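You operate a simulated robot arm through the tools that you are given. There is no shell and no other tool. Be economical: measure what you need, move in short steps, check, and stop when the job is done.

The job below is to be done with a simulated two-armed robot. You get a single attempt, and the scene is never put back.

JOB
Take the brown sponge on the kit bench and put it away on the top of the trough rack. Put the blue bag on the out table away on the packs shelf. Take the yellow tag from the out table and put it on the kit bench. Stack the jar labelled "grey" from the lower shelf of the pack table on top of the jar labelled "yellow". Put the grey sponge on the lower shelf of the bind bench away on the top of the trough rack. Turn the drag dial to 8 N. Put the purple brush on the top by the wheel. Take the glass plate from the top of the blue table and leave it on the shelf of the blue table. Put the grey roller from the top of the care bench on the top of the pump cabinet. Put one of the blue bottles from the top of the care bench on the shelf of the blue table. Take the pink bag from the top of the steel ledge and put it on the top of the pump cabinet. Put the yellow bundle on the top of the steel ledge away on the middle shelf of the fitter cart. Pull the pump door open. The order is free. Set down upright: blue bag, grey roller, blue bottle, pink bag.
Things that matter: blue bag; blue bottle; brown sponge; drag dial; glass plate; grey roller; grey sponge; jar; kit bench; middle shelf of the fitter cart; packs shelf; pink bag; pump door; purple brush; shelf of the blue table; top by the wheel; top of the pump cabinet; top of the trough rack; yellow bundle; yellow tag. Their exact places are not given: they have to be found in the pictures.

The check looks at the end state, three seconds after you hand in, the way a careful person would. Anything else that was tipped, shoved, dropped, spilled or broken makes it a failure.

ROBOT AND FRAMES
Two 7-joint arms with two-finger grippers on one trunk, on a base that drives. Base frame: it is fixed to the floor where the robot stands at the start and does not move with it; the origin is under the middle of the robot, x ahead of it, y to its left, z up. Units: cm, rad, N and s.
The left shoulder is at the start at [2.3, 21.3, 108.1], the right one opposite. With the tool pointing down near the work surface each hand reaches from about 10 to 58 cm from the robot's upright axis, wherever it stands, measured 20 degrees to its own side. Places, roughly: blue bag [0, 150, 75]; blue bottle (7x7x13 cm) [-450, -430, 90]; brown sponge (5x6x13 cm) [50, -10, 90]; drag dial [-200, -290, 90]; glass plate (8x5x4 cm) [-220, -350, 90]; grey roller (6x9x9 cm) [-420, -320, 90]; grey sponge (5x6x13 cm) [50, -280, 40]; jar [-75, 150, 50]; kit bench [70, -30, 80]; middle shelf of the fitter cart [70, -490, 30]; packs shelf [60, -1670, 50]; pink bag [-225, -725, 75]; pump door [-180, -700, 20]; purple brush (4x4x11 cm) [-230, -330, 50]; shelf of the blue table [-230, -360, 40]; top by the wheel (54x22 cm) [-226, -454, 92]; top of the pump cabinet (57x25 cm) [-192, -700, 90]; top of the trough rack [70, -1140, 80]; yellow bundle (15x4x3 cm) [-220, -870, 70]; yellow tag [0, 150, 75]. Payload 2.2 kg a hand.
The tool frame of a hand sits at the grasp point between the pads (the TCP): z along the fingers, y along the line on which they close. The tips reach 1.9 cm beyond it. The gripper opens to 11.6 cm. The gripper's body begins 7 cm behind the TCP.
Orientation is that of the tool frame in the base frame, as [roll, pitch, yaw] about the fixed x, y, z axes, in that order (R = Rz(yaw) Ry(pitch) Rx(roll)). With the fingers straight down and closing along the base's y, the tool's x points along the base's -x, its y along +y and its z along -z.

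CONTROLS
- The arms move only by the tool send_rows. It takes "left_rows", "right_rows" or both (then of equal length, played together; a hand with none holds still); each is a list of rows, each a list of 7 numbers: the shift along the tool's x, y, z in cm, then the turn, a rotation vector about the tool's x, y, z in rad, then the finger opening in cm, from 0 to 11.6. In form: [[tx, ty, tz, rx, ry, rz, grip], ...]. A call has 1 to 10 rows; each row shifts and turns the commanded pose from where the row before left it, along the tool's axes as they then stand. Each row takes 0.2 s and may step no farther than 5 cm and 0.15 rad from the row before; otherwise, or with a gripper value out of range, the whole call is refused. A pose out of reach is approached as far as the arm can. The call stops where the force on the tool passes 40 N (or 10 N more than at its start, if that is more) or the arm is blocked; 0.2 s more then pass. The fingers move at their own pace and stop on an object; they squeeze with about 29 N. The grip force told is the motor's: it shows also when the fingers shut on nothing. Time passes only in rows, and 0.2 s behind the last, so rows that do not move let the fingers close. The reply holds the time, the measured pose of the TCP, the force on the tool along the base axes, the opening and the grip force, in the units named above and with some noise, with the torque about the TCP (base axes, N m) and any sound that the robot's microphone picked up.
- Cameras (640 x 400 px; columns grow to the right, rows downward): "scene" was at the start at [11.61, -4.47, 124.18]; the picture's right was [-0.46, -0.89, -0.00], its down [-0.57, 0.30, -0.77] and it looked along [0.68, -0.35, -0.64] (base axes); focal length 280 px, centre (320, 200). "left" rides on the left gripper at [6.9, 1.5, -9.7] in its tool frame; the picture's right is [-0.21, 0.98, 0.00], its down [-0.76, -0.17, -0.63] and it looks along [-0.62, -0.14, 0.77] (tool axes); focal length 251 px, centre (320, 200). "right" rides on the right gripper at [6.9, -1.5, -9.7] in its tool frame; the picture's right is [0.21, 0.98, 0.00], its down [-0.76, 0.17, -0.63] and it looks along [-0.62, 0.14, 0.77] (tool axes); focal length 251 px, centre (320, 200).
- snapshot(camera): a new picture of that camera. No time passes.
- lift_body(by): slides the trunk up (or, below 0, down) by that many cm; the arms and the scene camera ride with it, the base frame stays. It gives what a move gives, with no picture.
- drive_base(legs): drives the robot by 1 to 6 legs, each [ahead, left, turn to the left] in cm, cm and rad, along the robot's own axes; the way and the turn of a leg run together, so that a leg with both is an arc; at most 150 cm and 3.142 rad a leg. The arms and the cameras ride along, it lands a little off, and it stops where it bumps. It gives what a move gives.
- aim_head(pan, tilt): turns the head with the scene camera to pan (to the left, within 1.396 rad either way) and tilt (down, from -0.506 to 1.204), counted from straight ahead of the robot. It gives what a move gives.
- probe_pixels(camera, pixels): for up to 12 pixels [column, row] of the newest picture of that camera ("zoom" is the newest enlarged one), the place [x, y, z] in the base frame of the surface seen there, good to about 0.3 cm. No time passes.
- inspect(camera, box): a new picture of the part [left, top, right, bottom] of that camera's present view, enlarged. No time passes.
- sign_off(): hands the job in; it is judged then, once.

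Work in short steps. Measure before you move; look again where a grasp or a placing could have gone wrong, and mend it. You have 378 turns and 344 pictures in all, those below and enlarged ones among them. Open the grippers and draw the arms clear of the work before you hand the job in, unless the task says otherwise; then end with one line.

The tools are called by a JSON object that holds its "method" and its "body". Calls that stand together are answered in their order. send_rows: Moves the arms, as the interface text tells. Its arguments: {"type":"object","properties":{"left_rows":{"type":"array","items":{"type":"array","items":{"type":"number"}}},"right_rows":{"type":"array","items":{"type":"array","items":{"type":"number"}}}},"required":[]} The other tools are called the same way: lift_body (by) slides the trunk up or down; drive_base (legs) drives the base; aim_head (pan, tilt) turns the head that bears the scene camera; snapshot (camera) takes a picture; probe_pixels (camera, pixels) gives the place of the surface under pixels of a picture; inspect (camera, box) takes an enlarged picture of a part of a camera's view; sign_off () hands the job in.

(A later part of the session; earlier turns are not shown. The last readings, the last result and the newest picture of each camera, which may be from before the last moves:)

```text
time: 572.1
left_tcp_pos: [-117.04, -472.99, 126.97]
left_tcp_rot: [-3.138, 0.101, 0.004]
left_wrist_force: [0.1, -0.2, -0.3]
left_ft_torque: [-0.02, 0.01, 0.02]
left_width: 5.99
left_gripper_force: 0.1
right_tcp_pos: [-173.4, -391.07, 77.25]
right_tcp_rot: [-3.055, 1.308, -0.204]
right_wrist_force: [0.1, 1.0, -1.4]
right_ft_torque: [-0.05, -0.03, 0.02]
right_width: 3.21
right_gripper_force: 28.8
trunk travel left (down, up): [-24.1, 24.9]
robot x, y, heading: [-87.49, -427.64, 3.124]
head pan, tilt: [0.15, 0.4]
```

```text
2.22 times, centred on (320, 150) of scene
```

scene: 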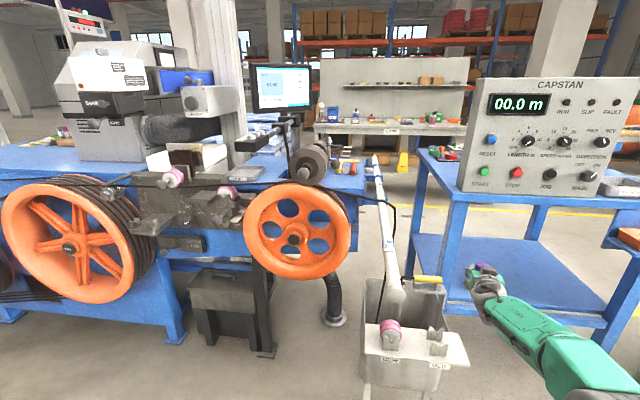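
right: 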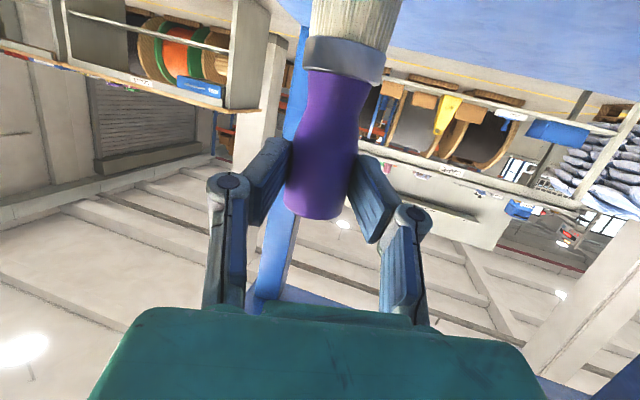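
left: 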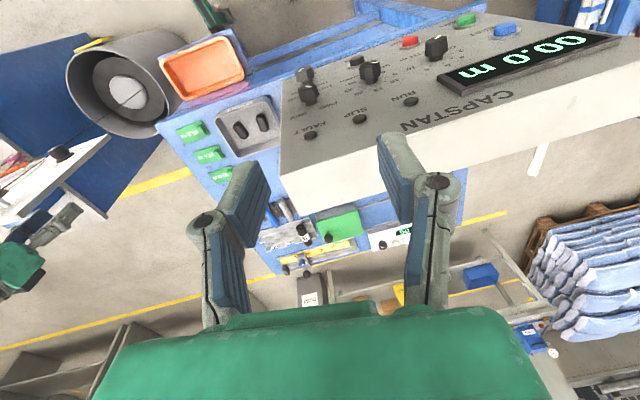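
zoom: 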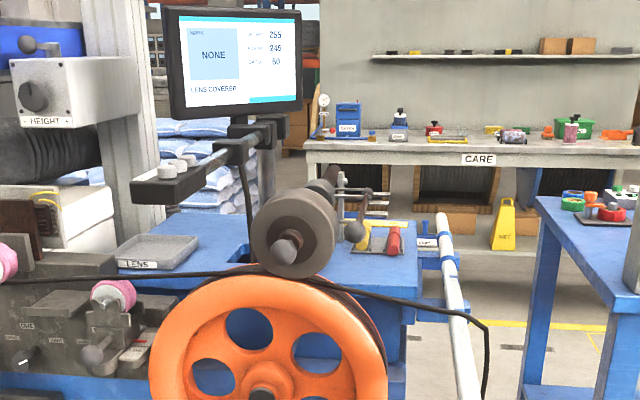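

{"method": "probe_pixels", "body": {"camera": "zoom", "pixels": [[345, 265], [390, 270], [410, 260], [330, 255], [230, 225], [205, 290], [170, 225], [385, 240], [260, 275], [375, 290], [410, 230], [150, 255]]}}

```text
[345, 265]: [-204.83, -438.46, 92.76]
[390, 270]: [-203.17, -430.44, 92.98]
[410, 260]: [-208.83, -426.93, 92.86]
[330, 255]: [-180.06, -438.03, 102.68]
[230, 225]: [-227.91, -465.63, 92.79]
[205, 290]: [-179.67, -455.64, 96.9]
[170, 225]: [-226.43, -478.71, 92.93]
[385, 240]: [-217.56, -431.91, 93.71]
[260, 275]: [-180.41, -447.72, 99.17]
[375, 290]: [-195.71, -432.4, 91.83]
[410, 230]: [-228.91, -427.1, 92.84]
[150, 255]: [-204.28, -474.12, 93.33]
```

Free strip on that top: around (-204,-434), z 92.8. I draw the right hand in and up, then turn it to point down, so the brush can be laid there.

{"method": "send_rows", "body": {"right_rows": [[-2.6, -0.6, -3.7, 0, 0, 0, 1.5], [-2.6, -0.6, -3.7, 0, 0, 0, 1.5], [-2.6, -0.6, -3.7, 0, 0, 0, 1.5], [-2.6, -0.6, -3.7, 0, 0, 0, 1.5], [-2.6, -0.6, -3.7, 0, 0, 0, 1.5], [-2.6, -0.6, -3.7, 0, 0, 0, 1.5], [-2.6, -0.6, -3.7, 0, 0, 0, 1.5], [-2.6, -0.6, -3.7, 0, 0, 0, 1.5], [-2.6, -0.6, -3.7, 0, 0, 0, 1.5], [-2.6, -0.6, -3.7, 0, 0, 0, 1.5]]}}

{"method": "send_rows", "body": {"right_rows": [[0, 0, 0, 0, 0.13, 0, 1.5], [0, 0, 0, 0, 0.13, 0, 1.5], [0, 0, 0, 0, 0.13, 0, 1.5], [0, 0, 0, 0, 0.13, 0, 1.5], [0, 0, 0, 0, 0.13, 0, 1.5], [0, 0, 0, 0, 0.13, 0, 1.5], [0, 0, 0, 0, 0.13, 0, 1.5], [0, 0, 0, 0, 0.13, 0, 1.5], [0, 0, 0, 0, 0.13, 0, 1.5], [0, 0, 0, 0, 0.13, 0, 1.5]]}}

{"method": "snapshot", "body": {"camera": "scene"}}

{"method": "snapshot", "body": {"camera": "right"}}

```text
time: 574.3
left_tcp_pos: [-117.1, -473.34, 126.97]
left_tcp_rot: [-3.133, 0.104, 0.003]
left_wrist_force: [0.0, 0.2, -0.4]
left_ft_torque: [-0.02, 0.01, 0.01]
left_width: 6.01
left_gripper_force: 0.0
right_tcp_pos: [-178.8, -394.88, 105.4]
right_tcp_rot: [-3.041, 1.311, -0.193]
right_wrist_force: [-0.7, -0.9, -0.5]
right_ft_torque: [-0.02, -0.02, 0.0]
right_width: 3.2
right_gripper_force: 29.4
right hand out of reach, approached as far as the arm can: row 1, 2, 3, 4, 5, 6, 7, 8, 9, 10
trunk travel left (down, up): [-24.1, 24.9]
robot x, y, heading: [-87.74, -427.57, 3.133]
head pan, tilt: [0.15, 0.4]
```

```text
time: 576.5
left_tcp_pos: [-117.06, -473.27, 126.88]
left_tcp_rot: [-3.136, 0.103, 0.004]
left_wrist_force: [-0.4, 0.0, 0.2]
left_ft_torque: [-0.03, -0.02, -0.01]
left_width: 5.97
left_gripper_force: 0.1
right_tcp_pos: [-159.12, -397.11, 97.12]
right_tcp_rot: [-3.117, 0.009, -0.288]
right_wrist_force: [-0.2, 0.0, -0.4]
right_ft_torque: [0.02, 0.0, -0.01]
right_width: 3.17
right_gripper_force: 29.1
right hand out of reach, approached as far as the arm can: row 1, 2, 3, 4, 5, 6, 7, 8, 9, 10
trunk travel left (down, up): [-24.1, 24.9]
robot x, y, heading: [-87.66, -427.24, 3.124]
head pan, tilt: [0.15, 0.4]
```

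```text
137 pictures are left
```

scene: 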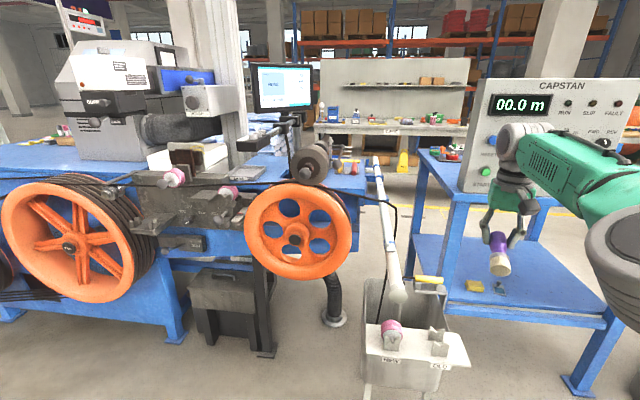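

```text
136 pictures are left
```

right: 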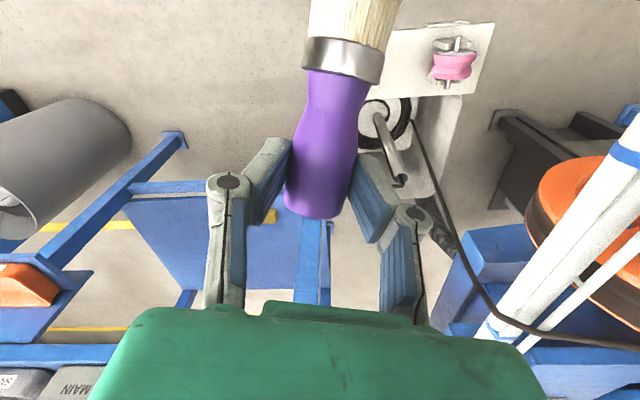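

The hand points down with the brush across. I square the yaw and bring the hand to 55 cm ahead at z≈111.

{"method": "send_rows", "body": {"right_rows": [[2, 0.8, -1.5, 0, 0, -0.144, 1.5], [2, 0.8, -1.5, 0, 0, -0.144, 1.5], [2.5, 0.8, -2, 0, 0, 0, 1.5], [2.5, 0.8, -2, 0, 0, 0, 1.5], [2.5, 0.8, -2, 0, 0, 0, 1.5], [2.5, 0.8, -2, 0, 0, 0, 1.5], [2.5, 0.8, -2, 0, 0, 0, 1.5]]}}

{"method": "aim_head", "body": {"pan": -0.1, "tilt": 0.6}}

{"method": "snapshot", "body": {"camera": "scene"}}

{"method": "probe_pixels", "body": {"camera": "scene", "pixels": [[300, 245], [330, 240], [410, 275], [420, 235], [440, 230], [240, 230], [270, 180], [310, 130], [350, 165]]}}

```text
time: 578.1
left_tcp_pos: [-117.1, -473.31, 126.96]
left_tcp_rot: [-3.134, 0.103, 0.004]
left_wrist_force: [-0.5, 0.2, 0.1]
left_ft_torque: [-0.03, -0.01, 0.01]
left_width: 6.03
left_gripper_force: 0.1
right_tcp_pos: [-155.16, -404.39, 112.67]
right_tcp_rot: [-3.115, 0.001, -0.001]
right_wrist_force: [0.4, -1.2, -2.3]
right_ft_torque: [0.03, 0.01, -0.01]
right_width: 3.19
right_gripper_force: 28.9
right hand out of reach, approached as far as the arm can: row 1, 2, 3, 4, 5, 6, 7
trunk travel left (down, up): [-24.1, 24.9]
robot x, y, heading: [-87.85, -427.66, 3.129]
head pan, tilt: [0.15, 0.4]
```

```text
time: 578.8
left_tcp_pos: [-117.15, -473.28, 126.88]
left_tcp_rot: [-3.134, 0.104, 0.004]
left_wrist_force: [0.3, -0.4, -0.1]
left_ft_torque: [0.0, 0.03, 0.03]
left_width: 5.99
left_gripper_force: 0.0
right_tcp_pos: [-155.29, -404.38, 112.55]
right_tcp_rot: [-3.113, 0.003, 0.001]
right_wrist_force: [0.1, 1.1, -1.0]
right_ft_torque: [-0.04, 0.03, -0.01]
right_width: 3.23
right_gripper_force: 29.0
trunk travel left (down, up): [-24.1, 24.9]
robot x, y, heading: [-87.65, -427.45, 3.131]
head pan, tilt: [-0.099, 0.6]
```

```text
135 pictures are left
```

scene: 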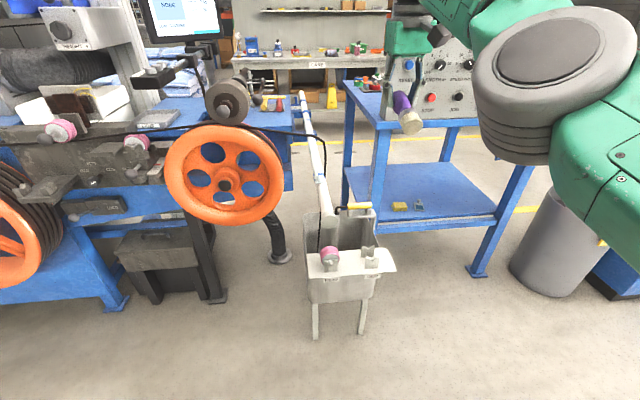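

```text
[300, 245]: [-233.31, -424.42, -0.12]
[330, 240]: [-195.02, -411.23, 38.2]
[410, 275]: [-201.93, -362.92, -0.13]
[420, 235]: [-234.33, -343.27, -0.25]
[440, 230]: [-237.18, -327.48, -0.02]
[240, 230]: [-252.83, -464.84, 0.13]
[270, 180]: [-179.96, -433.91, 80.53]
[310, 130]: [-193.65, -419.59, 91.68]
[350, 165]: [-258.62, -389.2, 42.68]
```

The arm reaches 67 cm ahead with the tool down. I measure the dark roller near the spot before going in.

{"method": "inspect", "body": {"camera": "scene", "box": [190, 60, 330, 160]}}

{"method": "probe_pixels", "body": {"camera": "zoom", "pixels": [[270, 150], [265, 200], [300, 130], [330, 170], [340, 190], [360, 230], [400, 215], [420, 250], [460, 260], [350, 280], [455, 200], [380, 170]]}}

```text
4.00 times, centred on (260, 110) of scene
```

zoom: 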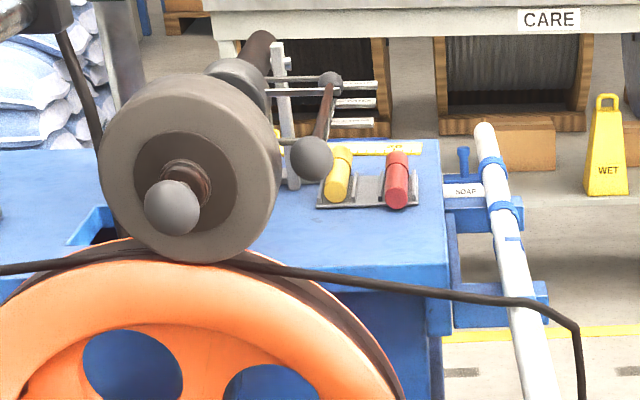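

```text
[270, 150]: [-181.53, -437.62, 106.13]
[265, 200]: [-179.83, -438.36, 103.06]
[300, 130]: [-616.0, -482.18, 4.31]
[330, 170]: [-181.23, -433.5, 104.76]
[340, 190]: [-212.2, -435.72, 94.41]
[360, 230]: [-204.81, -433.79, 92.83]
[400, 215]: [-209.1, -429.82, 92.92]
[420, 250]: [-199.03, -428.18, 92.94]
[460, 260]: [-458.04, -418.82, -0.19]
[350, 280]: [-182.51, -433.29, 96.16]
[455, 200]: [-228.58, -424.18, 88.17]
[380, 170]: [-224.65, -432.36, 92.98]
```

Spot chosen: brush along x with TCP at (-206,-428.5), right of the roller and lever. I drive there at z 112.

{"method": "drive_base", "body": {"legs": [[0, 24.6, 0], [30, 0, 0]]}}

{"method": "snapshot", "body": {"camera": "right"}}

{"method": "snapshot", "body": {"camera": "scene"}}

```text
time: 582.2
left_tcp_pos: [-147.35, -496.79, 126.79]
left_tcp_rot: [-3.135, 0.103, -0.005]
left_wrist_force: [-1.5, 0.0, 0.3]
left_ft_torque: [-0.02, -0.01, 0.01]
left_width: 6.01
left_gripper_force: 0.0
right_tcp_pos: [-184.92, -427.45, 112.6]
right_tcp_rot: [-3.113, 0.002, -0.011]
right_wrist_force: [0.5, -0.3, 0.3]
right_ft_torque: [-0.01, 0.0, -0.02]
right_width: 3.19
right_gripper_force: 28.7
trunk travel left (down, up): [-24.1, 24.9]
robot x, y, heading: [-117.47, -451.05, 3.12]
head pan, tilt: [-0.099, 0.6]
```

```text
133 pictures are left
```

right: 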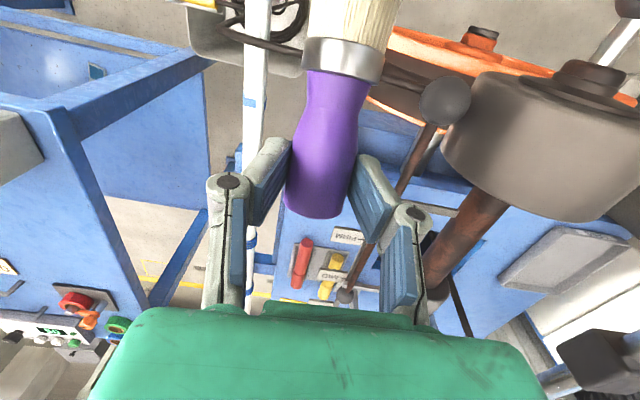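

```text
132 pictures are left
```

scene: 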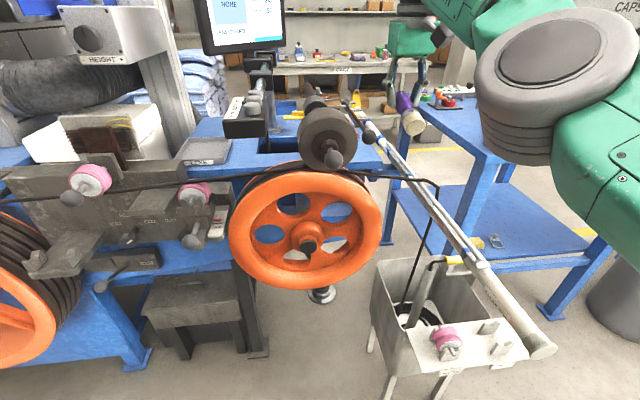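

The lever rod runs near the spot; I probe it.

{"method": "probe_pixels", "body": {"camera": "right", "pixels": [[445, 100], [420, 145], [400, 190], [365, 260], [345, 293], [300, 260], [330, 235], [325, 285], [270, 215], [250, 330]]}}

```text
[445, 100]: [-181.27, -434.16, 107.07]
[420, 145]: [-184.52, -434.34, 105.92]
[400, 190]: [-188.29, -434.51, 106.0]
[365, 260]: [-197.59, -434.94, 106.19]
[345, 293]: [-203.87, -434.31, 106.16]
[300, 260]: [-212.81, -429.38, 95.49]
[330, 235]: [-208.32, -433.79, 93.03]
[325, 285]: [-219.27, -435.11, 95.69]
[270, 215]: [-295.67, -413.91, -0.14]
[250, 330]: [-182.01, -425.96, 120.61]
```

Rod: y -434.5, z 106, ending at x≈-205. With TCP at (-207.8,-428.3) the gripper passes just behind and beside it. I drive the last 23 cm.

{"method": "drive_base", "body": {"legs": [[22.9, 1.4, 0.01]]}}

{"method": "snapshot", "body": {"camera": "right"}}

{"method": "inspect", "body": {"camera": "scene", "box": [330, 20, 510, 180]}}

```text
time: 584.0
left_tcp_pos: [-169.21, -497.41, 126.95]
left_tcp_rot: [-3.135, 0.102, 0.004]
left_wrist_force: [-0.3, -0.8, 0.5]
left_ft_torque: [0.02, -0.02, -0.01]
left_width: 5.99
left_gripper_force: 0.1
right_tcp_pos: [-207.41, -428.42, 112.64]
right_tcp_rot: [-3.115, -0.002, 0.002]
right_wrist_force: [0.0, 0.4, -0.6]
right_ft_torque: [-0.04, 0.03, -0.03]
right_width: 3.19
right_gripper_force: 28.8
trunk travel left (down, up): [-24.1, 24.9]
robot x, y, heading: [-139.72, -452.37, 3.127]
head pan, tilt: [-0.099, 0.6]
```

```text
131 pictures are left
```

right: 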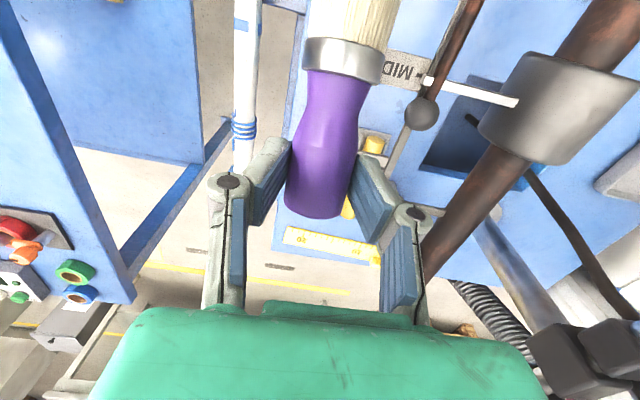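

```text
2.50 times, centred on (420, 100) of scene
```

zoom: 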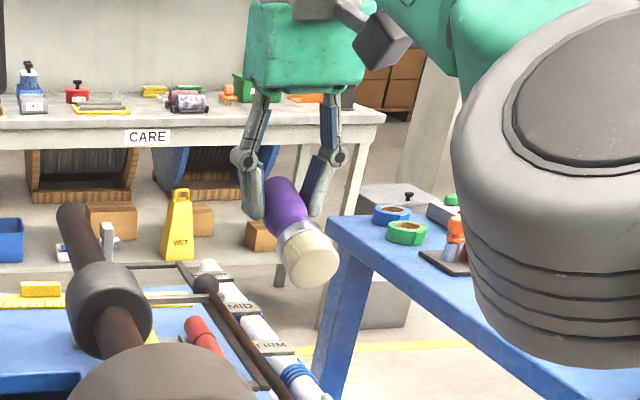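

{"method": "probe_pixels", "body": {"camera": "right", "pixels": [[422, 112], [405, 140], [393, 165], [400, 70], [470, 90], [375, 140], [440, 60], [355, 205], [380, 185], [300, 240], [440, 150], [350, 250]]}}

```text
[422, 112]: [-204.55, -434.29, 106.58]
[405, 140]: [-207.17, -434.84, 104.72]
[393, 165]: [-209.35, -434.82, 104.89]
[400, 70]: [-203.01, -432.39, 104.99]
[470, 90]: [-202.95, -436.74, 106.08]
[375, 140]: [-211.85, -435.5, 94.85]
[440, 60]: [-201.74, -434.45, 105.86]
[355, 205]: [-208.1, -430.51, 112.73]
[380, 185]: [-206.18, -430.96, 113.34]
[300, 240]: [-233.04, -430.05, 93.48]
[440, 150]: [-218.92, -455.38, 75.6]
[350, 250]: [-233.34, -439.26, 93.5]
```

A thin scale bar at y -434.8, z 105 is close, so I lean the hand 0.25 rad to the right (the brush stays level) and lower 15 cm.

{"method": "send_rows", "body": {"right_rows": [[0, 0, 0, -0.125, 0, 0, 1.5], [0, 0, 0, -0.125, 0, 0, 1.5], [0, -0.74, 2.9, 0, 0, 0, 1.5], [0, -0.74, 2.9, 0, 0, 0, 1.5], [0, -0.74, 2.9, 0, 0, 0, 1.5], [0, -0.74, 2.9, 0, 0, 0, 1.5], [0, 0, 0, 0, 0, 0, 1.5]]}}

{"method": "snapshot", "body": {"camera": "right"}}

{"method": "inspect", "body": {"camera": "scene", "box": [330, 60, 490, 180]}}

```text
time: 585.6
left_tcp_pos: [-168.94, -496.53, 127.19]
left_tcp_rot: [3.14, 0.098, 0.001]
left_wrist_force: [0.2, 0.2, 0.6]
left_ft_torque: [-0.06, -0.01, 0.0]
left_width: 5.99
left_gripper_force: 0.2
right_tcp_pos: [-210.66, -427.38, 101.85]
right_tcp_rot: [2.909, 0.003, -0.003]
right_wrist_force: [-4.2, 11.1, 7.1]
right_ft_torque: [-0.59, -0.11, -0.12]
right_width: 3.19
right_gripper_force: 29.2
right hand out of reach, approached as far as the arm can: row 2, 3, 4, 5, 6
trunk travel left (down, up): [-24.1, 24.9]
robot x, y, heading: [-139.72, -452.41, 3.123]
head pan, tilt: [-0.099, 0.6]
```

```text
129 pictures are left
```

right: 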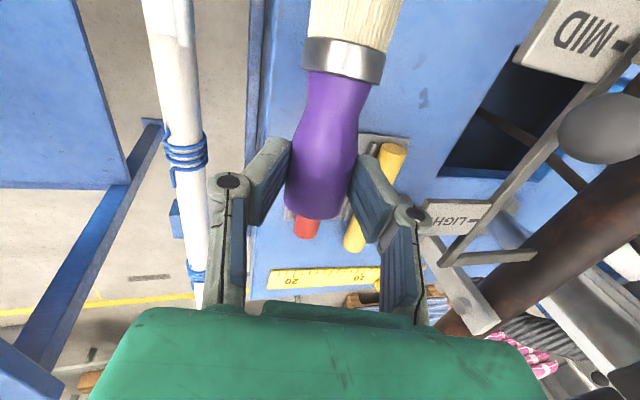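

```text
3.33 times, centred on (410, 120) of scene
```

zoom: 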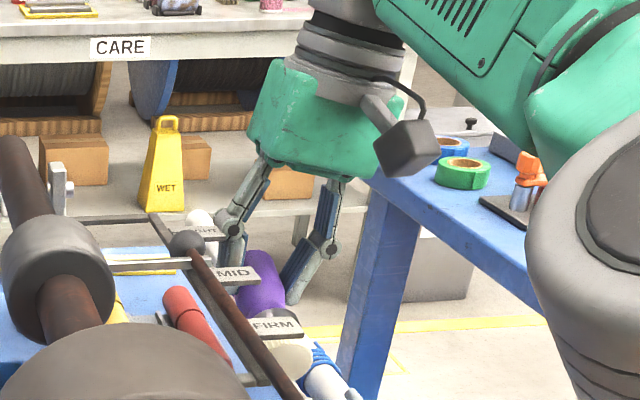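

Contact with the LIGHT plate (11 N). I lift back up and reconsider; the named top is centred at (-226,-454), so I look for the free area there.

{"method": "send_rows", "body": {"right_rows": [[0, 0.5, -2, 0, 0, 0, 1.5], [0, 0.74, -2.9, 0, 0, 0, 1.5], [0, 0.74, -2.9, 0, 0, 0, 1.5], [0, 0.74, -2.9, 0, 0, 0, 1.5], [0, 0, 0, 0.125, 0, 0, 1.5], [0, 0, 0, 0.125, 0, 0, 1.5]]}}

{"method": "drive_base", "body": {"legs": [[-45, 0, 0]]}}

{"method": "lift_body", "body": {"by": 12}}

{"method": "aim_head", "body": {"pan": 0.0, "tilt": 0.45}}

{"method": "inspect", "body": {"camera": "scene", "box": [170, 80, 490, 280]}}

```text
time: 587.0
left_tcp_pos: [-168.99, -497.0, 127.0]
left_tcp_rot: [-3.14, 0.097, 0.001]
left_wrist_force: [-0.6, -0.6, -0.7]
left_ft_torque: [0.01, 0.01, -0.01]
left_width: 6.0
left_gripper_force: 0.0
right_tcp_pos: [-208.4, -427.97, 110.52]
right_tcp_rot: [-3.121, 0.002, 0.002]
right_wrist_force: [-0.2, 0.0, 0.2]
right_ft_torque: [0.02, 0.04, -0.01]
right_width: 3.22
right_gripper_force: 29.3
right hand out of reach, approached as far as the arm can: row 2, 3, 4
trunk travel left (down, up): [-24.1, 24.9]
robot x, y, heading: [-139.8, -452.37, 3.124]
head pan, tilt: [-0.099, 0.6]
```

```text
time: 589.7
left_tcp_pos: [-123.9, -497.63, 127.18]
left_tcp_rot: [-3.139, 0.096, 0.002]
left_wrist_force: [1.3, -0.4, 0.4]
left_ft_torque: [0.02, 0.03, -0.01]
left_width: 5.98
left_gripper_force: 0.1
right_tcp_pos: [-163.33, -428.77, 110.74]
right_tcp_rot: [-3.124, 0.002, 0.003]
right_wrist_force: [0.1, 0.9, 0.1]
right_ft_torque: [-0.01, 0.0, -0.03]
right_width: 3.21
right_gripper_force: 29.3
trunk travel left (down, up): [-24.1, 24.9]
robot x, y, heading: [-94.49, -453.08, 3.128]
head pan, tilt: [-0.099, 0.6]
```

```text
time: 591.2
left_tcp_pos: [-123.63, -497.88, 138.89]
left_tcp_rot: [-3.137, 0.091, 0.004]
left_wrist_force: [0.8, -0.1, -0.5]
left_ft_torque: [0.01, 0.0, -0.01]
left_width: 5.98
left_gripper_force: 0.0
right_tcp_pos: [-163.2, -428.7, 122.76]
right_tcp_rot: [-3.121, 0.003, 0.002]
right_wrist_force: [0.4, 0.9, -0.5]
right_ft_torque: [-0.02, 0.03, 0.0]
right_width: 3.19
right_gripper_force: 28.9
trunk travel left (down, up): [-36.1, 12.9]
robot x, y, heading: [-94.64, -452.86, 3.127]
head pan, tilt: [-0.099, 0.6]
```

```text
time: 591.9
left_tcp_pos: [-123.6, -497.74, 138.86]
left_tcp_rot: [-3.137, 0.09, 0.005]
left_wrist_force: [0.7, 0.5, 0.3]
left_ft_torque: [0.02, 0.01, 0.0]
left_width: 6.01
left_gripper_force: 0.0
right_tcp_pos: [-163.36, -428.77, 122.89]
right_tcp_rot: [-3.12, 0.005, 0.002]
right_wrist_force: [0.0, -0.3, -0.7]
right_ft_torque: [-0.01, 0.02, 0.0]
right_width: 3.19
right_gripper_force: 29.2
trunk travel left (down, up): [-36.1, 12.9]
robot x, y, heading: [-94.47, -452.89, 3.132]
head pan, tilt: [0.0, 0.45]
```

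```text
2.00 times, centred on (330, 180) of scene
```

zoom: 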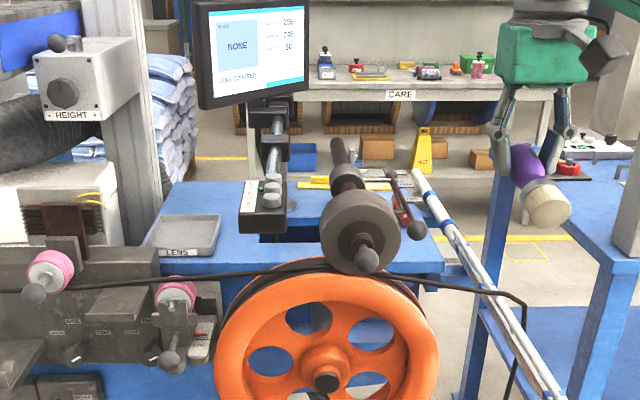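

{"method": "probe_pixels", "body": {"camera": "zoom", "pixels": [[210, 198], [190, 188], [232, 195], [228, 235], [225, 260], [310, 210], [315, 190], [260, 215], [270, 190], [215, 240], [150, 255], [265, 150]]}}

```text
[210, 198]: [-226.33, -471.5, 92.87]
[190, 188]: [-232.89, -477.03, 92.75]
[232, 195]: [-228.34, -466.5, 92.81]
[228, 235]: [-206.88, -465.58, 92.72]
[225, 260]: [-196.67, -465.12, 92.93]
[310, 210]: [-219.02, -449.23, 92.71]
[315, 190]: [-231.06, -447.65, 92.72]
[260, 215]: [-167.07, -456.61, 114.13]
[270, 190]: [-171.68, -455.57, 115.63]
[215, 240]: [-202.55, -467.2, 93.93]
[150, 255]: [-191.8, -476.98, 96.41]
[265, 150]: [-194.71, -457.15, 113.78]
```

Free area behind the LENS tray: about (-226,-471), z 92.8. I'll set the brush standing there with the hand nearly horizontal: first lower the trunk 12 and pitch the hand up again.

{"method": "lift_body", "body": {"by": -10}}

{"method": "send_rows", "body": {"right_rows": [[0, 0, 0, 0, -0.13, 0, 1.5], [0, 0, 0, 0, -0.13, 0, 1.5], [0, 0, 0, 0, -0.13, 0, 1.5], [0, 0, 0, 0, -0.13, 0, 1.5], [0, 0, 0, 0, -0.13, 0, 1.5], [0, 0, 0, 0, -0.13, 0, 1.5], [0, 0, 0, 0, -0.13, 0, 1.5], [0, 0, 0, 0, -0.13, 0, 1.5], [0, 0, 0, 0, -0.13, 0, 1.5], [0, 0, 0, 0, -0.13, 0, 1.5]]}}

{"method": "drive_base", "body": {"legs": [[0, 43, 0]]}}

{"method": "snapshot", "body": {"camera": "right"}}

{"method": "snapshot", "body": {"camera": "scene"}}

```text
time: 593.2
left_tcp_pos: [-123.58, -497.67, 129.0]
left_tcp_rot: [-3.14, 0.091, 0.004]
left_wrist_force: [0.6, 0.2, -0.1]
left_ft_torque: [0.02, 0.0, -0.02]
left_width: 6.0
left_gripper_force: 0.2
right_tcp_pos: [-163.25, -428.73, 113.01]
right_tcp_rot: [-3.122, 0.005, 0.005]
right_wrist_force: [0.2, 0.2, -1.1]
right_ft_torque: [-0.01, 0.02, -0.02]
right_width: 3.21
right_gripper_force: 29.1
trunk travel left (down, up): [-26.1, 22.9]
robot x, y, heading: [-94.95, -452.88, 3.13]
head pan, tilt: [0.0, 0.45]
```

```text
time: 595.4
left_tcp_pos: [-123.54, -497.79, 129.02]
left_tcp_rot: [-3.138, 0.092, 0.005]
left_wrist_force: [0.2, 0.0, 0.4]
left_ft_torque: [0.0, 0.01, -0.01]
left_width: 5.98
left_gripper_force: 0.2
right_tcp_pos: [-163.08, -427.87, 114.49]
right_tcp_rot: [3.098, 1.331, -0.055]
right_wrist_force: [-0.1, -0.4, -0.4]
right_ft_torque: [0.0, -0.04, -0.03]
right_width: 3.16
right_gripper_force: 29.0
trunk travel left (down, up): [-26.1, 22.9]
robot x, y, heading: [-94.66, -452.96, 3.127]
head pan, tilt: [0.0, 0.45]
```

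```text
time: 598.0
left_tcp_pos: [-123.67, -540.33, 129.08]
left_tcp_rot: [-3.14, 0.093, 0.011]
left_wrist_force: [-0.1, -0.1, 0.7]
left_ft_torque: [-0.01, 0.01, 0.02]
left_width: 6.01
left_gripper_force: 0.2
right_tcp_pos: [-163.81, -470.33, 113.35]
right_tcp_rot: [3.096, 1.313, -0.057]
right_wrist_force: [0.8, 0.8, -0.5]
right_ft_torque: [0.03, 0.01, 0.0]
right_width: 3.21
right_gripper_force: 29.3
trunk travel left (down, up): [-26.1, 22.9]
robot x, y, heading: [-95.17, -495.72, 3.139]
head pan, tilt: [0.0, 0.45]
```

```text
126 pictures are left
```

right: 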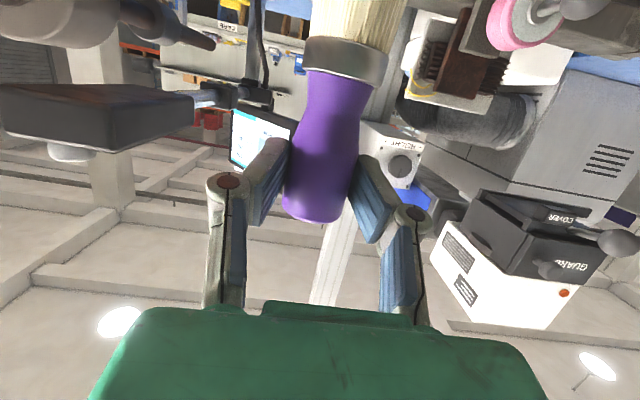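

```text
125 pictures are left
```

scene: 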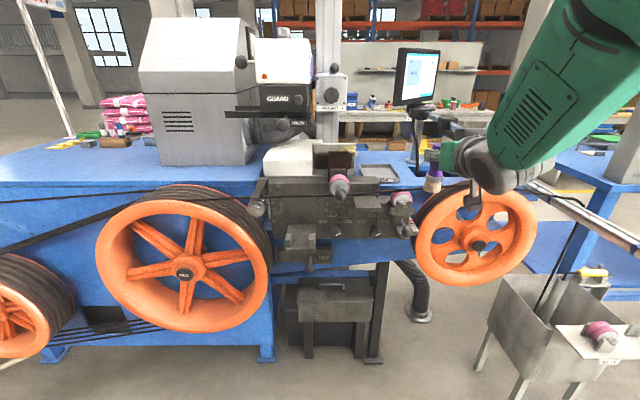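

I extend the hand 14 cm farther ahead, then shift 4 cm left and drive in stages.

{"method": "send_rows", "body": {"right_rows": [[-0.6, 0, 3.5, 0, 0, 0, 1.5], [-0.6, 0, 3.5, 0, 0, 0, 1.5], [-0.6, 0, 3.5, 0, 0, 0, 1.5], [-0.6, 0, 3.5, 0, 0, 0, 1.5]]}}

{"method": "drive_base", "body": {"legs": [[25, 4, 0]]}}

{"method": "snapshot", "body": {"camera": "right"}}

{"method": "snapshot", "body": {"camera": "scene"}}

```text
time: 599.0
left_tcp_pos: [-123.72, -540.59, 128.73]
left_tcp_rot: [-3.14, 0.087, 0.01]
left_wrist_force: [0.4, -0.1, 0.0]
left_ft_torque: [0.01, -0.06, -0.01]
left_width: 6.0
left_gripper_force: 0.1
right_tcp_pos: [-177.88, -470.11, 111.99]
right_tcp_rot: [3.097, 1.31, -0.054]
right_wrist_force: [0.4, -0.2, -1.3]
right_ft_torque: [0.0, -0.02, 0.01]
right_width: 3.21
right_gripper_force: 28.7
trunk travel left (down, up): [-26.1, 22.9]
robot x, y, heading: [-94.76, -495.66, 3.135]
head pan, tilt: [0.0, 0.45]
```

```text
time: 600.9
left_tcp_pos: [-149.33, -543.99, 128.75]
left_tcp_rot: [-3.138, 0.088, 0.005]
left_wrist_force: [0.4, -0.1, 0.2]
left_ft_torque: [-0.02, -0.04, -0.04]
left_width: 6.0
left_gripper_force: 0.1
right_tcp_pos: [-203.16, -473.33, 112.26]
right_tcp_rot: [3.097, 1.313, -0.063]
right_wrist_force: [0.0, 0.0, -1.1]
right_ft_torque: [-0.02, -0.02, 0.01]
right_width: 3.22
right_gripper_force: 29.3
trunk travel left (down, up): [-26.1, 22.9]
robot x, y, heading: [-120.64, -499.24, 3.128]
head pan, tilt: [0.0, 0.45]
```

```text
124 pictures are left
```

right: 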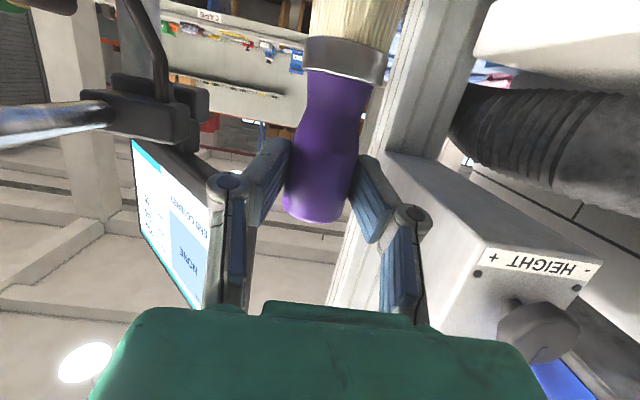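

```text
123 pictures are left
```

scene: 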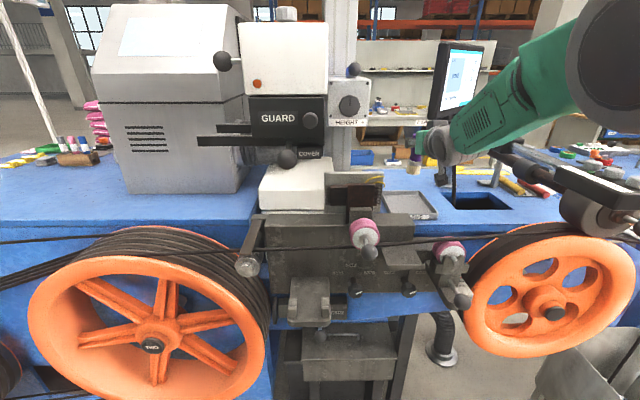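

Passing between the monitor and the HEIGHT box; I probe both edges.

{"method": "probe_pixels", "body": {"camera": "right", "pixels": [[205, 280], [208, 220], [140, 160], [400, 180], [430, 300], [490, 250], [385, 200], [360, 220], [410, 60], [190, 110], [260, 100]]}}

{"method": "probe_pixels", "body": {"camera": "scene", "pixels": [[437, 100], [440, 50], [333, 100], [365, 100], [345, 140], [400, 180], [390, 195], [430, 190], [365, 175], [340, 60]]}}

```text
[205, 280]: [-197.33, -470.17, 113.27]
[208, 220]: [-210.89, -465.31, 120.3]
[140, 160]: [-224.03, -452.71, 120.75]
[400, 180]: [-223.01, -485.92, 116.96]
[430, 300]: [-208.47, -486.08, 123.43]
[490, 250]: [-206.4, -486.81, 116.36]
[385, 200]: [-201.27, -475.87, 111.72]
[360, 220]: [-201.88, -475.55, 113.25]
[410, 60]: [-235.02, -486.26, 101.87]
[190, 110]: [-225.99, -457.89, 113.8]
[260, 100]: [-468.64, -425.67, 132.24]
```

```text
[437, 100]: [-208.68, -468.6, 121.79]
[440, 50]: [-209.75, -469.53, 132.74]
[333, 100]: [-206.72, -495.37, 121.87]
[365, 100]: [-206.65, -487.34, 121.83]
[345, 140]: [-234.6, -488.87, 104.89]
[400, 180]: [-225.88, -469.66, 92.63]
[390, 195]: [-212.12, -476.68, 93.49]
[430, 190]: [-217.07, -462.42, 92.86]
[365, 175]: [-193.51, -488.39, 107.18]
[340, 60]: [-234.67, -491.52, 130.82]
```

Gap is y -486…-469.5. I lower the hand 6 cm, shift 3.7 cm left to its middle and drive 23 cm in.

{"method": "send_rows", "body": {"right_rows": [[2, 0, 0.5, 0, 0, 0, 1.5], [2, 0, 0.5, 0, 0, 0, 1.5], [1.8, 0, 0.5, 0, 0, 0, 1.5]]}}

{"method": "drive_base", "body": {"legs": [[0, 3.7, 0], [21, 0, 0.01]]}}

{"method": "snapshot", "body": {"camera": "right"}}

{"method": "inspect", "body": {"camera": "scene", "box": [320, 60, 520, 220]}}

```text
time: 601.7
left_tcp_pos: [-149.21, -544.21, 128.76]
left_tcp_rot: [-3.133, 0.082, 0.006]
left_wrist_force: [1.1, 0.1, -0.3]
left_ft_torque: [0.0, 0.01, 0.0]
left_width: 5.98
left_gripper_force: 0.2
right_tcp_pos: [-202.83, -473.64, 106.55]
right_tcp_rot: [3.099, 1.316, -0.059]
right_wrist_force: [0.3, -0.8, -1.0]
right_ft_torque: [-0.01, -0.05, 0.02]
right_width: 3.2
right_gripper_force: 28.9
trunk travel left (down, up): [-26.1, 22.9]
robot x, y, heading: [-120.84, -499.41, 3.134]
head pan, tilt: [0.0, 0.45]
```

```text
time: 603.8
left_tcp_pos: [-170.23, -548.07, 128.85]
left_tcp_rot: [-3.139, 0.09, 0.004]
left_wrist_force: [0.0, -0.7, -0.2]
left_ft_torque: [0.01, -0.01, 0.02]
left_width: 6.0
left_gripper_force: 0.0
right_tcp_pos: [-224.21, -477.57, 106.67]
right_tcp_rot: [3.11, 1.317, -0.046]
right_wrist_force: [-0.3, -0.1, -0.7]
right_ft_torque: [0.03, 0.04, 0.01]
right_width: 3.2
right_gripper_force: 29.1
trunk travel left (down, up): [-26.1, 22.9]
robot x, y, heading: [-141.76, -502.98, 3.132]
head pan, tilt: [0.0, 0.45]
```

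```text
122 pictures are left
```

right: 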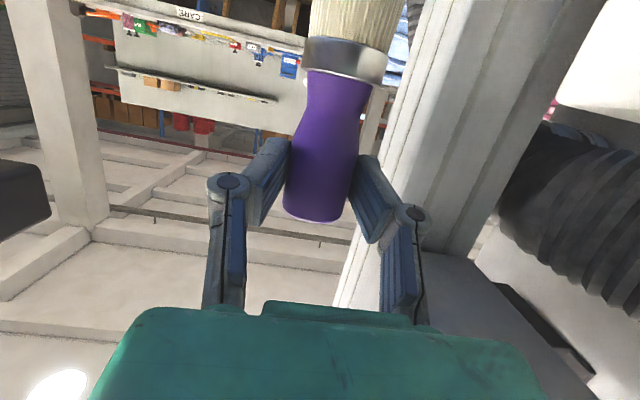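

```text
2.50 times, centred on (420, 140) of scene
```

zoom: 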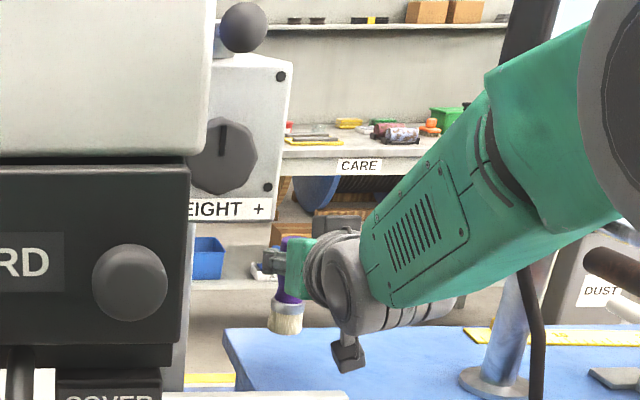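

The brush is over the top near its left edge. I shift 2.5 cm right and lower slowly to contact.

{"method": "send_rows", "body": {"right_rows": [[0, -1.3, 0, 0, 0, 0, 1.5], [0, -1.2, 0, 0, 0, 0, 1.5], [1.5, 0, 0.4, 0, 0, 0, 1.5], [1.5, 0, 0.4, 0, 0, 0, 1.5], [1.5, 0, 0.4, 0, 0, 0, 1.5], [0, 0, 0, 0, 0, 0, 1.5]]}}

{"method": "inspect", "body": {"camera": "scene", "box": [360, 120, 480, 220]}}

```text
time: 605.4
left_tcp_pos: [-169.9, -545.73, 129.27]
left_tcp_rot: [3.125, 0.08, -0.001]
left_wrist_force: [0.0, 1.4, 0.7]
left_ft_torque: [-0.08, -0.03, 0.0]
left_width: 6.0
left_gripper_force: 0.1
right_tcp_pos: [-223.57, -472.85, 101.94]
right_tcp_rot: [3.052, 1.318, -0.111]
right_wrist_force: [0.4, 0.0, -1.9]
right_ft_torque: [-0.01, 0.0, 0.08]
right_width: 3.2
right_gripper_force: 29.0
trunk travel left (down, up): [-26.1, 22.9]
robot x, y, heading: [-141.74, -502.12, 3.132]
head pan, tilt: [0.0, 0.45]
stopped in row 6 (right hand): the arm was blocked; the commanded pose is now the measured one
```

```text
4.00 times, centred on (420, 170) of scene
```

zoom: 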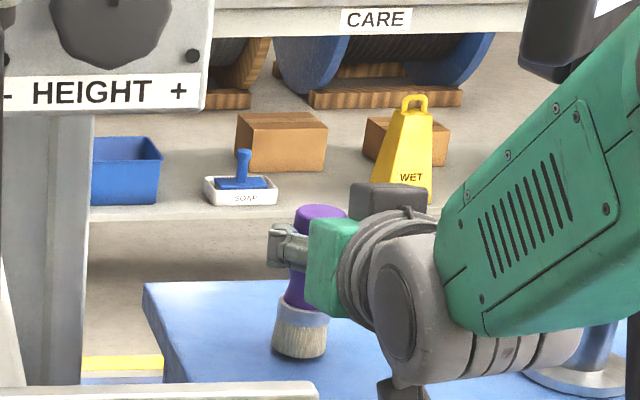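

Nearly down (about 1 cm above). I lower the last bit.

{"method": "send_rows", "body": {"right_rows": [[0.5, 0, 0.1, 0, 0, 0, 1.5], [0.4, 0, 0.1, 0, 0, 0, 1.5]]}}

{"method": "inspect", "body": {"camera": "scene", "box": [360, 120, 480, 220]}}

```text
time: 606.0
left_tcp_pos: [-170.03, -546.8, 128.32]
left_tcp_rot: [-3.123, 0.073, 0.008]
left_wrist_force: [-0.4, -0.2, -0.4]
left_ft_torque: [-0.06, -0.04, 0.01]
left_width: 5.97
left_gripper_force: 0.0
right_tcp_pos: [-223.66, -473.6, 101.43]
right_tcp_rot: [3.061, 1.324, -0.098]
right_wrist_force: [0.0, -2.3, 2.5]
right_ft_torque: [-0.02, -0.26, -0.2]
right_width: 3.24
right_gripper_force: 29.2
trunk travel left (down, up): [-26.1, 22.9]
robot x, y, heading: [-141.77, -502.27, 3.132]
head pan, tilt: [0.0, 0.45]
```

```text
4.00 times, centred on (420, 170) of scene
```

zoom: 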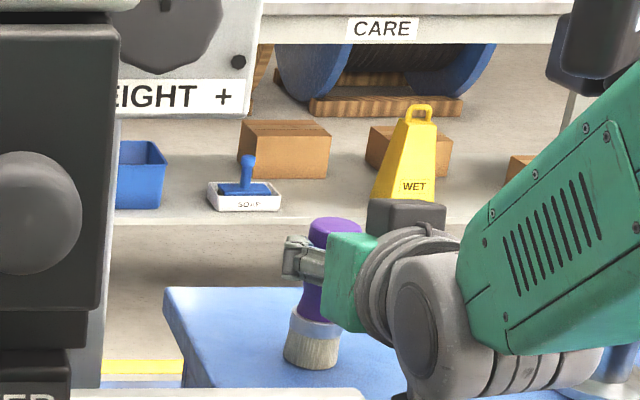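

The bristles touch (force changed by +4 N). I open slowly and check.

{"method": "send_rows", "body": {"right_rows": [[0, 0, 0, 0, 0, 0, 4], [0, 0, 0, 0, 0, 0, 6.5], [0, 0, 0, 0, 0, 0, 6.5]]}}

{"method": "snapshot", "body": {"camera": "right"}}

```text
time: 606.8
left_tcp_pos: [-169.9, -547.91, 128.07]
left_tcp_rot: [-3.121, 0.072, 0.008]
left_wrist_force: [-0.1, -0.9, 0.7]
left_ft_torque: [0.01, -0.04, 0.05]
left_width: 5.98
left_gripper_force: 0.0
right_tcp_pos: [-223.69, -474.49, 101.32]
right_tcp_rot: [3.101, 1.321, -0.059]
right_wrist_force: [0.5, -0.2, 0.3]
right_ft_torque: [-0.01, -0.03, 0.01]
right_width: 6.49
right_gripper_force: 0.0
trunk travel left (down, up): [-26.1, 22.9]
robot x, y, heading: [-141.96, -502.61, 3.135]
head pan, tilt: [0.0, 0.45]
```

```text
118 pictures are left
```

right: 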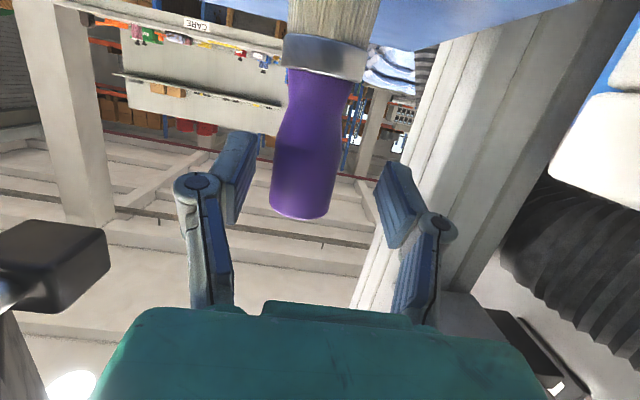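

The brush stands. I raise the hand 4 cm (camera over the tray), then back out.

{"method": "send_rows", "body": {"right_rows": [[-1.5, 0, -0.4, 0, 0, 0, 6.5], [-1.5, 0, -0.4, 0, 0, 0, 6.5], [-1.3, 0, -0.3, 0, 0, 0, 6.5]]}}

{"method": "drive_base", "body": {"legs": [[-50, 0, 0]]}}

{"method": "aim_head", "body": {"pan": 0.0, "tilt": 0.4}}

{"method": "inspect", "body": {"camera": "scene", "box": [260, 80, 540, 260]}}

```text
time: 607.6
left_tcp_pos: [-169.76, -548.56, 127.99]
left_tcp_rot: [-3.123, 0.075, 0.007]
left_wrist_force: [-0.3, 0.7, -0.3]
left_ft_torque: [0.07, -0.02, -0.04]
left_width: 6.0
left_gripper_force: 0.0
right_tcp_pos: [-223.68, -475.18, 105.96]
right_tcp_rot: [3.12, 1.321, -0.04]
right_wrist_force: [-0.4, 0.2, 0.9]
right_ft_torque: [0.05, -0.06, -0.02]
right_width: 6.49
right_gripper_force: 0.1
trunk travel left (down, up): [-26.1, 22.9]
robot x, y, heading: [-141.7, -502.23, 3.135]
head pan, tilt: [0.0, 0.45]
```

```text
time: 610.5
left_tcp_pos: [-121.23, -547.01, 128.61]
left_tcp_rot: [3.14, 0.073, -0.022]
left_wrist_force: [0.6, 0.5, -0.3]
left_ft_torque: [-0.06, -0.01, 0.01]
left_width: 6.02
left_gripper_force: 0.1
right_tcp_pos: [-173.47, -472.99, 105.74]
right_tcp_rot: [3.081, 1.322, -0.104]
right_wrist_force: [0.0, 1.0, 0.4]
right_ft_torque: [0.02, -0.01, 0.03]
right_width: 6.5
right_gripper_force: 0.1
trunk travel left (down, up): [-26.1, 22.9]
robot x, y, heading: [-92.24, -503.6, 3.111]
head pan, tilt: [0.0, 0.45]
```

```text
time: 611.1
left_tcp_pos: [-121.04, -547.84, 128.25]
left_tcp_rot: [-3.131, 0.069, -0.02]
left_wrist_force: [0.3, 0.0, 0.6]
left_ft_torque: [-0.01, 0.03, 0.0]
left_width: 6.0
left_gripper_force: 0.0
right_tcp_pos: [-173.08, -473.61, 106.0]
right_tcp_rot: [3.099, 1.325, -0.082]
right_wrist_force: [0.1, -0.1, 0.3]
right_ft_torque: [0.0, 0.03, -0.01]
right_width: 6.48
right_gripper_force: 0.0
trunk travel left (down, up): [-26.1, 22.9]
robot x, y, heading: [-92.06, -503.31, 3.109]
head pan, tilt: [0.0, 0.4]
```

```text
2.22 times, centred on (400, 170) of scene
```

zoom: 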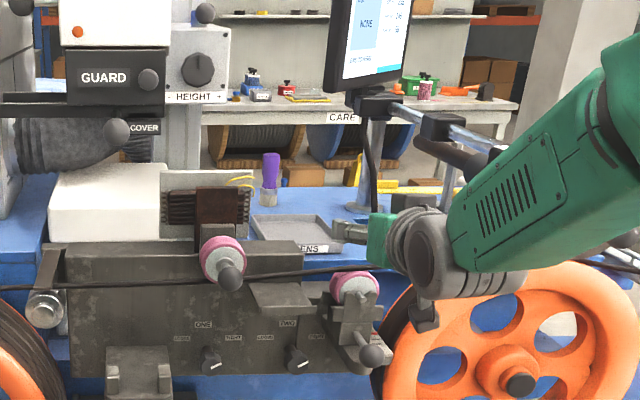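

The brush stands on the top by the wheel. Next the drag dial: I lower the trunk 17 cm, level the right hand and drive over to face it.

{"method": "drive_base", "body": {"legs": [[-35, 0, 0.03], [0, -150, 0], [0, -34, 0]]}}

{"method": "lift_body", "body": {"by": -17}}

{"method": "send_rows", "body": {"right_rows": [[0, 0, 0, 0, -0.12, 0, 6.5], [0, 0, 0, 0, -0.12, 0, 6.5]]}}

{"method": "aim_head", "body": {"pan": -0.25, "tilt": 0.4}}

{"method": "snapshot", "body": {"camera": "scene"}}

```text
time: 622.1
left_tcp_pos: [-84.5, -371.11, 127.41]
left_tcp_rot: [-3.107, 0.067, 0.009]
left_wrist_force: [-0.9, -1.2, 0.1]
left_ft_torque: [0.05, -0.01, 0.0]
left_width: 6.01
left_gripper_force: 0.1
right_tcp_pos: [-138.41, -297.71, 106.59]
right_tcp_rot: [-3.118, 1.327, 0.005]
right_wrist_force: [0.0, -2.3, -0.1]
right_ft_torque: [0.04, -0.04, -0.13]
right_width: 6.52
right_gripper_force: 0.0
trunk travel left (down, up): [-26.1, 22.9]
robot x, y, heading: [-56.45, -323.75, 3.132]
head pan, tilt: [0.0, 0.4]
```

```text
time: 624.0
left_tcp_pos: [-84.34, -367.32, 111.46]
left_tcp_rot: [-3.129, 0.062, 0.006]
left_wrist_force: [1.1, 1.2, 1.4]
left_ft_torque: [-0.09, -0.03, 0.01]
left_width: 5.97
left_gripper_force: 0.1
right_tcp_pos: [-137.94, -294.31, 88.94]
right_tcp_rot: [3.04, 1.327, -0.12]
right_wrist_force: [-0.3, 0.9, 0.5]
right_ft_torque: [0.01, 0.01, 0.1]
right_width: 6.51
right_gripper_force: 0.1
trunk travel left (down, up): [-9.1, 39.9]
robot x, y, heading: [-56.88, -323.36, 3.132]
head pan, tilt: [0.0, 0.4]
```

```text
time: 624.6
left_tcp_pos: [-84.17, -369.33, 110.73]
left_tcp_rot: [-3.111, 0.064, 0.012]
left_wrist_force: [0.6, 0.4, -0.7]
left_ft_torque: [0.05, 0.02, 0.02]
left_width: 5.99
left_gripper_force: 0.0
right_tcp_pos: [-138.08, -296.0, 89.28]
right_tcp_rot: [1.716, 1.559, -1.443]
right_wrist_force: [0.6, -0.9, 0.1]
right_ft_torque: [0.02, 0.0, -0.02]
right_width: 6.49
right_gripper_force: 0.0
trunk travel left (down, up): [-9.1, 39.9]
robot x, y, heading: [-56.9, -323.87, 3.129]
head pan, tilt: [0.0, 0.4]
```

```text
time: 625.4
left_tcp_pos: [-84.2, -369.4, 110.85]
left_tcp_rot: [-3.117, 0.065, 0.01]
left_wrist_force: [0.2, -0.2, 0.9]
left_ft_torque: [0.02, 0.0, 0.0]
left_width: 6.01
left_gripper_force: 0.1
right_tcp_pos: [-138.06, -296.11, 89.25]
right_tcp_rot: [1.934, 1.563, -1.227]
right_wrist_force: [-0.9, -0.9, -0.3]
right_ft_torque: [-0.01, -0.01, -0.04]
right_width: 6.47
right_gripper_force: 0.0
trunk travel left (down, up): [-9.1, 39.9]
robot x, y, heading: [-56.59, -323.8, 3.133]
head pan, tilt: [-0.25, 0.4]
```

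```text
116 pictures are left
```

scene: 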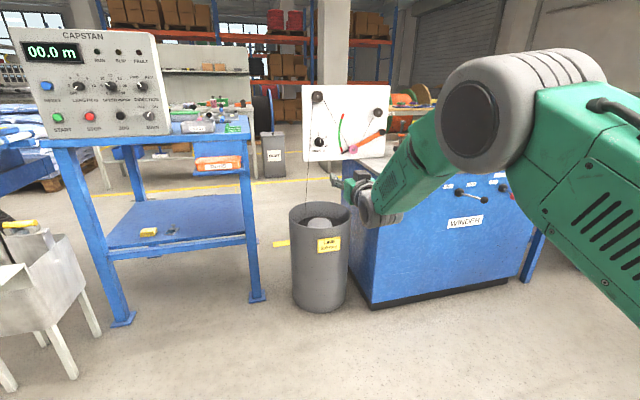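

I zoom on the dial board.

{"method": "inspect", "body": {"camera": "scene", "box": [300, 115, 360, 165]}}

{"method": "probe_pixels", "body": {"camera": "zoom", "pixels": [[205, 290], [180, 290], [205, 320], [150, 290], [250, 200], [320, 250], [100, 350], [350, 350]]}}

```text
8.00 times, centred on (330, 140) of scene
```

zoom: 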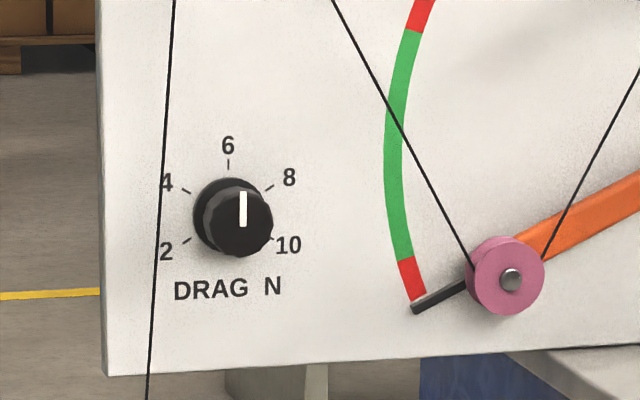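

```text
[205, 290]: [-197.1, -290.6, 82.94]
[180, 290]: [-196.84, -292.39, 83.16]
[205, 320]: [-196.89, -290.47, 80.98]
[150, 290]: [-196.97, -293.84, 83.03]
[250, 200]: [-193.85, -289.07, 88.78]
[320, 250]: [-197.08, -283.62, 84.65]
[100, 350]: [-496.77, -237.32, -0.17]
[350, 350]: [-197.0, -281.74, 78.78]
```

The pointer is at 6; 8 lies 60° clockwise. I probe the thread's position near the knob.

{"method": "probe_pixels", "body": {"camera": "zoom", "pixels": [[163, 200], [162, 215], [161, 230], [171, 40], [155, 310], [150, 380], [236, 218], [210, 190], [262, 240], [240, 250]]}}

```text
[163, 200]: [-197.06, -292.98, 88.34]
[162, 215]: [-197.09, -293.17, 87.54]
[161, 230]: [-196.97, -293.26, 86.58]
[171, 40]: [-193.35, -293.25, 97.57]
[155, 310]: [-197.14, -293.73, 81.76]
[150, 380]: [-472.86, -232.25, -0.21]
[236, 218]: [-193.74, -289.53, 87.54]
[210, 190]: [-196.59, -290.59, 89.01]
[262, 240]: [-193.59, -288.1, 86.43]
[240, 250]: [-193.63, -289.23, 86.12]
```

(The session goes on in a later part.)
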